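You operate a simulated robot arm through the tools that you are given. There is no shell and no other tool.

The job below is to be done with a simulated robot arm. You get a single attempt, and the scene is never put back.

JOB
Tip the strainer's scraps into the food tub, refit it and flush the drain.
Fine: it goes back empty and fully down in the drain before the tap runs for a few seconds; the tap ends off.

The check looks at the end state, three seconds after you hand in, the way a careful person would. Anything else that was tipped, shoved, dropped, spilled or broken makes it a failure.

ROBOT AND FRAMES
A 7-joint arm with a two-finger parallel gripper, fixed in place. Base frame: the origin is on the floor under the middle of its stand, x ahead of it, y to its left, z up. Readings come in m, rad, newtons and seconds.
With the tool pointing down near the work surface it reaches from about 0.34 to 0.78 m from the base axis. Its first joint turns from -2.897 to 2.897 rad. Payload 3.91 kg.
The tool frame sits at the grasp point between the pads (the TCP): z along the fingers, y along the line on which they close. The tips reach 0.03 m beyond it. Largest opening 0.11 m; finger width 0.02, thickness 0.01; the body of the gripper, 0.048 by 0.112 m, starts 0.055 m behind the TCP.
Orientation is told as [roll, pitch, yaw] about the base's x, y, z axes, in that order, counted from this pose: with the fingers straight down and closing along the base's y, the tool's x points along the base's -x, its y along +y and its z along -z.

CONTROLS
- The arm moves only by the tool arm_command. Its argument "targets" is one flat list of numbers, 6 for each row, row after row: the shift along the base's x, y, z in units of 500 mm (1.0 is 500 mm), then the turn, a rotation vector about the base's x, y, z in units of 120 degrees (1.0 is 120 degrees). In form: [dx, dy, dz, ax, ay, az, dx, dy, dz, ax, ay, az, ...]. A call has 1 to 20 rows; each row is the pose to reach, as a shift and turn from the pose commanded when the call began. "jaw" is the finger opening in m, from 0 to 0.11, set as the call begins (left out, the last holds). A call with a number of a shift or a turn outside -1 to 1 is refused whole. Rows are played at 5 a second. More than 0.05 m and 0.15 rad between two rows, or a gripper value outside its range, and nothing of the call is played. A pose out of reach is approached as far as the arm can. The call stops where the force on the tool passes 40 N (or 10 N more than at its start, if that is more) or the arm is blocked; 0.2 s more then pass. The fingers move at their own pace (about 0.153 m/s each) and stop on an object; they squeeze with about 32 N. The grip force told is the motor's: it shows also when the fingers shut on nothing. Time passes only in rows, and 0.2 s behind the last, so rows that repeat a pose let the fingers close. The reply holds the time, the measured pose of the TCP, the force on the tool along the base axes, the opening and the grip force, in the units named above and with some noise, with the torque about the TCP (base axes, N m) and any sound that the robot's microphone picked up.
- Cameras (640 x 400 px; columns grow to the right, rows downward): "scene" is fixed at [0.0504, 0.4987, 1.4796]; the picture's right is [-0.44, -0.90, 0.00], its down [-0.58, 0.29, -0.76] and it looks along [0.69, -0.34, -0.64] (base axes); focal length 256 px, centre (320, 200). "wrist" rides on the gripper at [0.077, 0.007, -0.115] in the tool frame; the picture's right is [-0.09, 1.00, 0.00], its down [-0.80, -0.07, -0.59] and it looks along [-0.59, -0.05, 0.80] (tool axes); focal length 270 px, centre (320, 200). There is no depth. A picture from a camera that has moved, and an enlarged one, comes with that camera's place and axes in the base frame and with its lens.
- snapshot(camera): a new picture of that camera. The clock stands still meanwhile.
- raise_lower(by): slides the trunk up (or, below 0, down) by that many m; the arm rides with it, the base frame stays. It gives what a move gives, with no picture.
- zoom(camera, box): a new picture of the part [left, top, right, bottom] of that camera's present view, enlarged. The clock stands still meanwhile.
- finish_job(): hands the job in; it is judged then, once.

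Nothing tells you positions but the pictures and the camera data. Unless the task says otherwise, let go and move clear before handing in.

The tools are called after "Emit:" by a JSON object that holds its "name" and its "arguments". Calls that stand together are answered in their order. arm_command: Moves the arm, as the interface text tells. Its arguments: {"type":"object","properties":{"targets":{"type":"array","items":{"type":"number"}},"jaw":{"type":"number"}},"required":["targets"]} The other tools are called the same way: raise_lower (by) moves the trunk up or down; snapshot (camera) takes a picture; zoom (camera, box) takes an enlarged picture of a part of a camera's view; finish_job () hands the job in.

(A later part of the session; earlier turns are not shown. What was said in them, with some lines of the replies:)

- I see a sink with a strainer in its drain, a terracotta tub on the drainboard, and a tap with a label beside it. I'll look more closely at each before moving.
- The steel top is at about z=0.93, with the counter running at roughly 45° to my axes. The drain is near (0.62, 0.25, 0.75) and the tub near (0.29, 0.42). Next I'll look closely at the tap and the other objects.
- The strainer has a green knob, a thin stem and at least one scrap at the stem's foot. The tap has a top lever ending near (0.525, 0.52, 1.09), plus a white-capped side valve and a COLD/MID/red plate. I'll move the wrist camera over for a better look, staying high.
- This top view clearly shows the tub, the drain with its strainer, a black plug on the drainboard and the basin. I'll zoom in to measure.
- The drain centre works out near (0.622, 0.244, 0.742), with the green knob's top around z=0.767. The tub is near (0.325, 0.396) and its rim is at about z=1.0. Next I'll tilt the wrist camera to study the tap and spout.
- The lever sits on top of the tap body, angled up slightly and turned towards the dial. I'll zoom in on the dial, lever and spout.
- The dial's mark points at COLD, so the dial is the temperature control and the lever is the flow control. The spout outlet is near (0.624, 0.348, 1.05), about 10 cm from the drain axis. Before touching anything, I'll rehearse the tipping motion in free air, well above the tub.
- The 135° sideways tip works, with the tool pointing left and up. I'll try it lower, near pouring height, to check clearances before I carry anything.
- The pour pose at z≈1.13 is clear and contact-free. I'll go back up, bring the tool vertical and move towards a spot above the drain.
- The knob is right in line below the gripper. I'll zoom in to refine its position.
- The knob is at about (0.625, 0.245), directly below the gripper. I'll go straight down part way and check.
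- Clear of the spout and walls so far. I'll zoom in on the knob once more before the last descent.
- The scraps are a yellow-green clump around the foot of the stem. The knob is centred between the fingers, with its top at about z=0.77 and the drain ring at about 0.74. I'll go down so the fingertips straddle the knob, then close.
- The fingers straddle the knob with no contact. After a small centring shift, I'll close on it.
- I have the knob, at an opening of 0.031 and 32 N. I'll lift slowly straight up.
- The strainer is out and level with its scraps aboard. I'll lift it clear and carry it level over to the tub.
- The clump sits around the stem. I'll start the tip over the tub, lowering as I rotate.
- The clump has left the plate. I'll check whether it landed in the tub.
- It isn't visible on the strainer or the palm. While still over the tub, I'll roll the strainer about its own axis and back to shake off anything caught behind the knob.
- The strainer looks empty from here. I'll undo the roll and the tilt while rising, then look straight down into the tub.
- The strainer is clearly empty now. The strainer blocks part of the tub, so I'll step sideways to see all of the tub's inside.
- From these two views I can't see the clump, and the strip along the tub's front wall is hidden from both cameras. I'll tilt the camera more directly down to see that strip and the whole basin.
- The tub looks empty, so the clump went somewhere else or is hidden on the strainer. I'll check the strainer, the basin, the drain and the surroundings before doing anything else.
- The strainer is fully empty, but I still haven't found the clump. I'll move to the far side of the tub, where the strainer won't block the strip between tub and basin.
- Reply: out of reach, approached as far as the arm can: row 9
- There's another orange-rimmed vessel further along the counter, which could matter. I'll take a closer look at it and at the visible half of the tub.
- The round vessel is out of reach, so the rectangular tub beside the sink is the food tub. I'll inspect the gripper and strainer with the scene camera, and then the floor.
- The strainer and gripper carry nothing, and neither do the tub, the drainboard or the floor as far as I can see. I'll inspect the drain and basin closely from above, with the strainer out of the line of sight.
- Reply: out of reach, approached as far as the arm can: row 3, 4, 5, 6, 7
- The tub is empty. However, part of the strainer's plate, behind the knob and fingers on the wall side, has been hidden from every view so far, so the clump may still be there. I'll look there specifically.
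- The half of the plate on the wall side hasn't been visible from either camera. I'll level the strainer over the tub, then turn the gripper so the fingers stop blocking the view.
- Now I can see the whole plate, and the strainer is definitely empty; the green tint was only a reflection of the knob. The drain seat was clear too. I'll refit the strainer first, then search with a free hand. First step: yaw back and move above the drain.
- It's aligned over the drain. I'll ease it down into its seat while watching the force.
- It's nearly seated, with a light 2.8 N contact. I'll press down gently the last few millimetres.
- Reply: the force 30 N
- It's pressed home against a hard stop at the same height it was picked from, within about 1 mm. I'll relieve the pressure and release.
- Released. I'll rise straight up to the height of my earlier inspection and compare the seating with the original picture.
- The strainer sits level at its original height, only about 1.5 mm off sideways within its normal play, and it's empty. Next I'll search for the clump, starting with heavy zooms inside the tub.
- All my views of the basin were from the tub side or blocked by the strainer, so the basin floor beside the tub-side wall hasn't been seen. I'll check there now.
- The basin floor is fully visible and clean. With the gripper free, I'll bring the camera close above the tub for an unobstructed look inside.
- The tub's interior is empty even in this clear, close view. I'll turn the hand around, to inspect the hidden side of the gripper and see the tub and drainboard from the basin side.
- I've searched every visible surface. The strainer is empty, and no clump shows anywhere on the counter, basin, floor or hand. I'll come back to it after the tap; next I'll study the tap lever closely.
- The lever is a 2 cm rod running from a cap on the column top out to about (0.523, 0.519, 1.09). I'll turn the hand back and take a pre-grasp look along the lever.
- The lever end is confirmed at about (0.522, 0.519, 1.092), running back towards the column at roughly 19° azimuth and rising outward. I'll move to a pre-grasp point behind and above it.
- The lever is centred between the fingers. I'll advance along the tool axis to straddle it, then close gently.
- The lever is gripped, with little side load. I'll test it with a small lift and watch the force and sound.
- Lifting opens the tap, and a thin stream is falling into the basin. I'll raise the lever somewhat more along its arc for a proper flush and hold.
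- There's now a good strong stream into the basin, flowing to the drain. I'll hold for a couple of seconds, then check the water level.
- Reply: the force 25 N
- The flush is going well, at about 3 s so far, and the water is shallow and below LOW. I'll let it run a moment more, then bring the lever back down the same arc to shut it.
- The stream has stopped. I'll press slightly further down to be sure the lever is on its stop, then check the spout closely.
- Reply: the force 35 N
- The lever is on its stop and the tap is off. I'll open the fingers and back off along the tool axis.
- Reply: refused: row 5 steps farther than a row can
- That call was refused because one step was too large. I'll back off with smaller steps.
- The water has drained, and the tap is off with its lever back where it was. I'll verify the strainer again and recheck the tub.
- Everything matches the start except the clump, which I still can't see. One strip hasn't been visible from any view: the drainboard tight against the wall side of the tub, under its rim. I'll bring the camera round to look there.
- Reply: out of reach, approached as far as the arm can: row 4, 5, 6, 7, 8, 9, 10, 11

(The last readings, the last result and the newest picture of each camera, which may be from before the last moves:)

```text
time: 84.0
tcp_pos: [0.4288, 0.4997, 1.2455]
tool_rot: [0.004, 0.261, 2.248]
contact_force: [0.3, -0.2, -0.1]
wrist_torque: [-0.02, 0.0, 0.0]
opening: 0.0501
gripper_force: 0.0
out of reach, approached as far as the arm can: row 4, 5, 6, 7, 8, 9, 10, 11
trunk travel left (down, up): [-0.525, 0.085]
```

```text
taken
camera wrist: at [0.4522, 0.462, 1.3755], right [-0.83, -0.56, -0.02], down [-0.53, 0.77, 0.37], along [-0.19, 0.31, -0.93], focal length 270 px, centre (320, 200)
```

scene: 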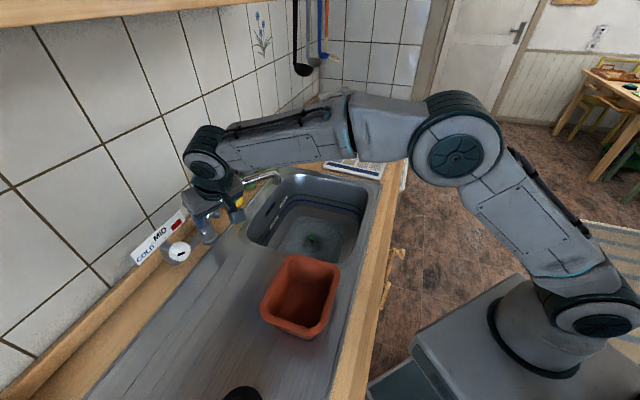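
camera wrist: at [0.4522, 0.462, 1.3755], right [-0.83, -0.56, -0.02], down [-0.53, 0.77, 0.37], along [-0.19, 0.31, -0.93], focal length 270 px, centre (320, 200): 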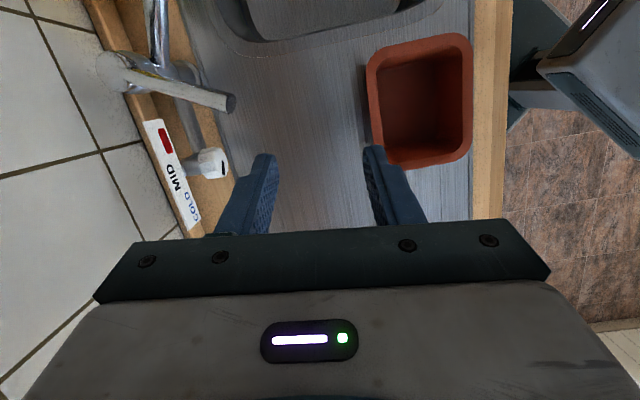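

Emit:
{"name": "zoom", "arguments": {"camera": "wrist", "box": [335, 20, 495, 180]}}

Emit:
{"name": "zoom", "arguments": {"camera": "wrist", "box": [200, 0, 400, 220]}}

Emit:
{"name": "zoom", "arguments": {"camera": "wrist", "box": [470, 0, 640, 260]}}

```text
2.50 times, centred on (415, 100) of wrist
camera zoom: at [0.4522, 0.462, 1.3755], right [-0.83, -0.56, -0.02], down [-0.53, 0.77, 0.37], along [-0.19, 0.31, -0.93], focal length 676 px, centre (82, 450)
```

zoom: 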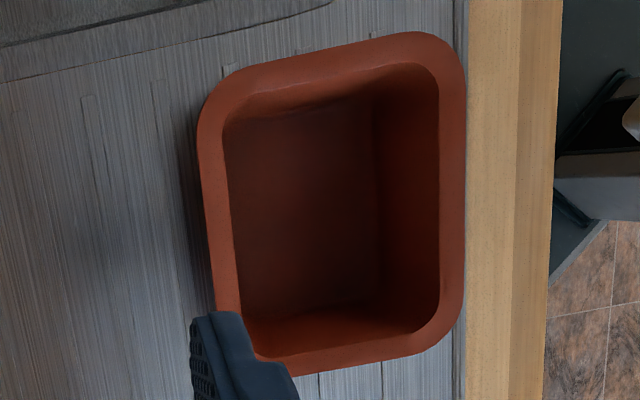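

```text
1.82 times, centred on (300, 110) of wrist
camera zoom: at [0.4522, 0.462, 1.3755], right [-0.83, -0.56, -0.02], down [-0.53, 0.77, 0.37], along [-0.19, 0.31, -0.93], focal length 491 px, centre (356, 364)
```

zoom: 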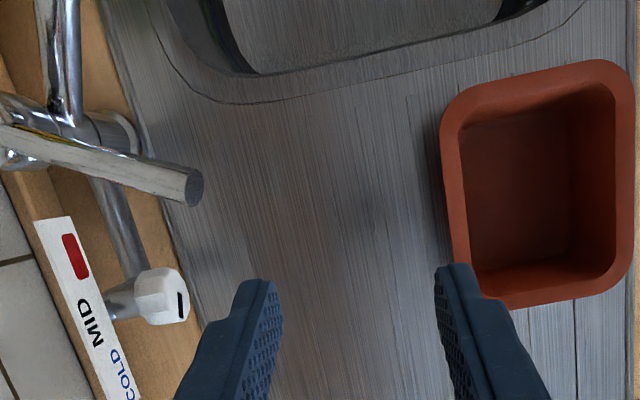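

```text
1.54 times, centred on (555, 130) of wrist
camera zoom: at [0.4522, 0.462, 1.3755], right [-0.83, -0.56, -0.02], down [-0.53, 0.77, 0.37], along [-0.19, 0.31, -0.93], focal length 416 px, centre (-42, 308)
```

zoom: 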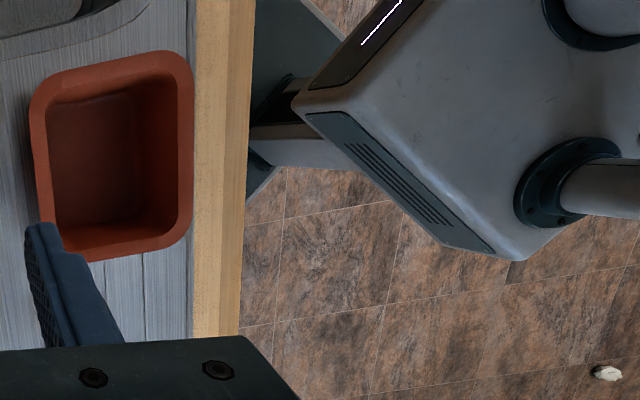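

The wall side is clear too. I'll take one more high zoom into the tub from this new angle.

Emit:
{"name": "zoom", "arguments": {"camera": "wrist", "box": [380, 50, 450, 110]}}

Emit:
{"name": "zoom", "arguments": {"camera": "wrist", "box": [380, 100, 450, 160]}}

Emit:
{"name": "zoom", "arguments": {"camera": "wrist", "box": [190, 0, 460, 60]}}

```text
6.67 times, centred on (415, 80) of wrist
camera zoom: at [0.4522, 0.462, 1.3755], right [-0.83, -0.56, -0.02], down [-0.53, 0.77, 0.37], along [-0.19, 0.31, -0.93], focal length 1802 px, centre (-313, 1000)
```

zoom: 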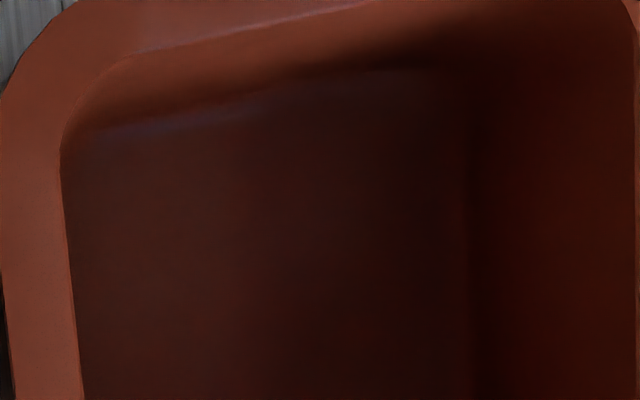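

```text
6.67 times, centred on (415, 130) of wrist
camera zoom: at [0.4522, 0.462, 1.3755], right [-0.83, -0.56, -0.02], down [-0.53, 0.77, 0.37], along [-0.19, 0.31, -0.93], focal length 1802 px, centre (-313, 667)
```

zoom: 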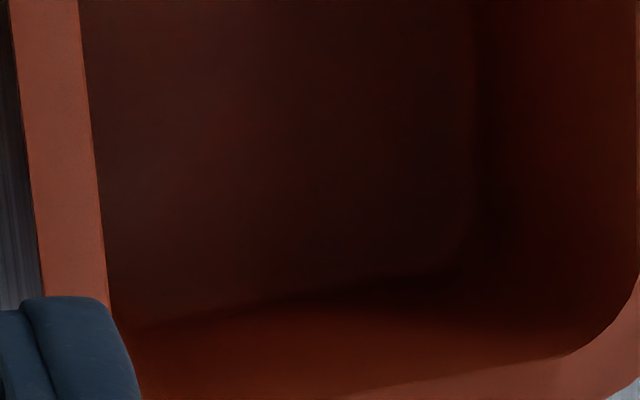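

```text
2.37 times, centred on (325, 30) of wrist
camera zoom: at [0.4522, 0.462, 1.3755], right [-0.83, -0.56, -0.02], down [-0.53, 0.77, 0.37], along [-0.19, 0.31, -0.93], focal length 641 px, centre (308, 603)
```

zoom: 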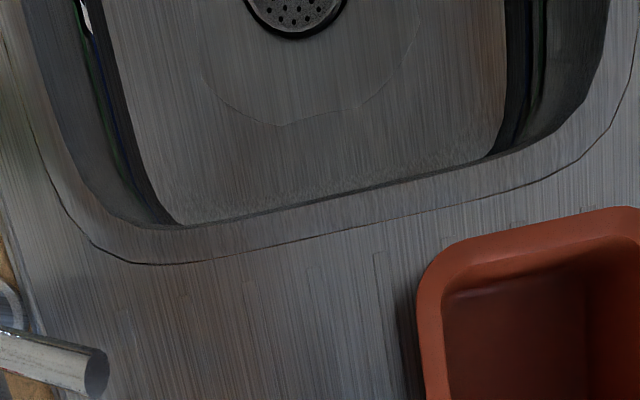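

I've now checked every surface from several angles. The strainer is empty and seated, the tap is off, the sink has drained and nothing is on the counter. I'll retreat to a clear, high pose.

Emit:
{"name": "arm_command", "arguments": {"targets": [-0.01, -0.07, 0.03, 0, 0, 0, -0.02, -0.14, 0.06, 0, 0, 0, -0.03, -0.21, 0.09, 0, 0, 0, -0.04, -0.28, 0.11, 0, 0, 0, -0.04, -0.35, 0.12, 0, 0, 0, -0.04, -0.42, 0.12, 0, 0, 0]}}

Emit:
{"name": "snapshot", "arguments": {"camera": "scene"}}

Emit:
{"name": "snapshot", "arguments": {"camera": "wrist"}}

```text
time: 85.4
tcp_pos: [0.4104, 0.2847, 1.3082]
tool_rot: [-0.001, 0.261, 2.247]
contact_force: [0.5, -0.2, -0.8]
wrist_torque: [0.01, -0.02, 0.02]
opening: 0.0501
gripper_force: 0.0
trunk travel left (down, up): [-0.525, 0.085]
```

```text
taken
```

scene: 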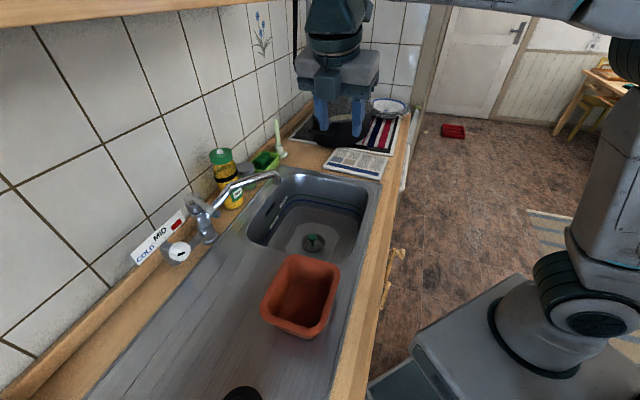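

```text
taken
camera wrist: at [0.4322, 0.247, 1.4379], right [-0.83, -0.56, -0.02], down [-0.53, 0.77, 0.37], along [-0.19, 0.32, -0.93], focal length 270 px, centre (320, 200)
```

wrist: 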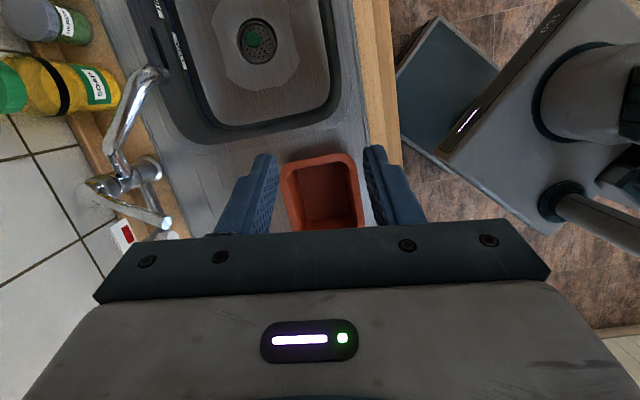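

The strainer is empty and seated, the flush is done, the tap is off and the arm is clear. I never actually saw the scraps lying in the tub: they left the strainer while it was tipped directly over it. I've found them nowhere else, so there's nothing left to correct, and I'm handing in.

Emit:
{"name": "finish_job", "arguments": {}}

```text
The job is handed in.
```

I handed the job in, but I can't confirm that the scraps ended up in the food tub. Everything else in the job is done.

- **Scraps:** I tipped the strainer to 135° directly over the tub. The clump was still on it at about 90° and gone at 135°, but I didn't see it fall. Afterwards the tub looked empty in every view, including close up from above. I also found no trace of it in the basin, on the drainboard, on the visible floor or on the gripper. The drain was open at the time, so I can't rule out that the clump went down it.
- **Strainer:** It went back empty. I pressed it down to a firm stop, and it sits level at its original height. It is about 2 mm off its original position sideways, which looks like normal play in the drain.
- **Flush:** The tap ran for about 5 seconds with the strainer in place. The water stayed in the basin, below the LOW line, and drained away.
- **Tap:** It is off, with the lever back where it started. I left the temperature dial on COLD.

I didn't see anything else moved, tipped or spilled. The arm ended clear of the sink with the gripper empty.
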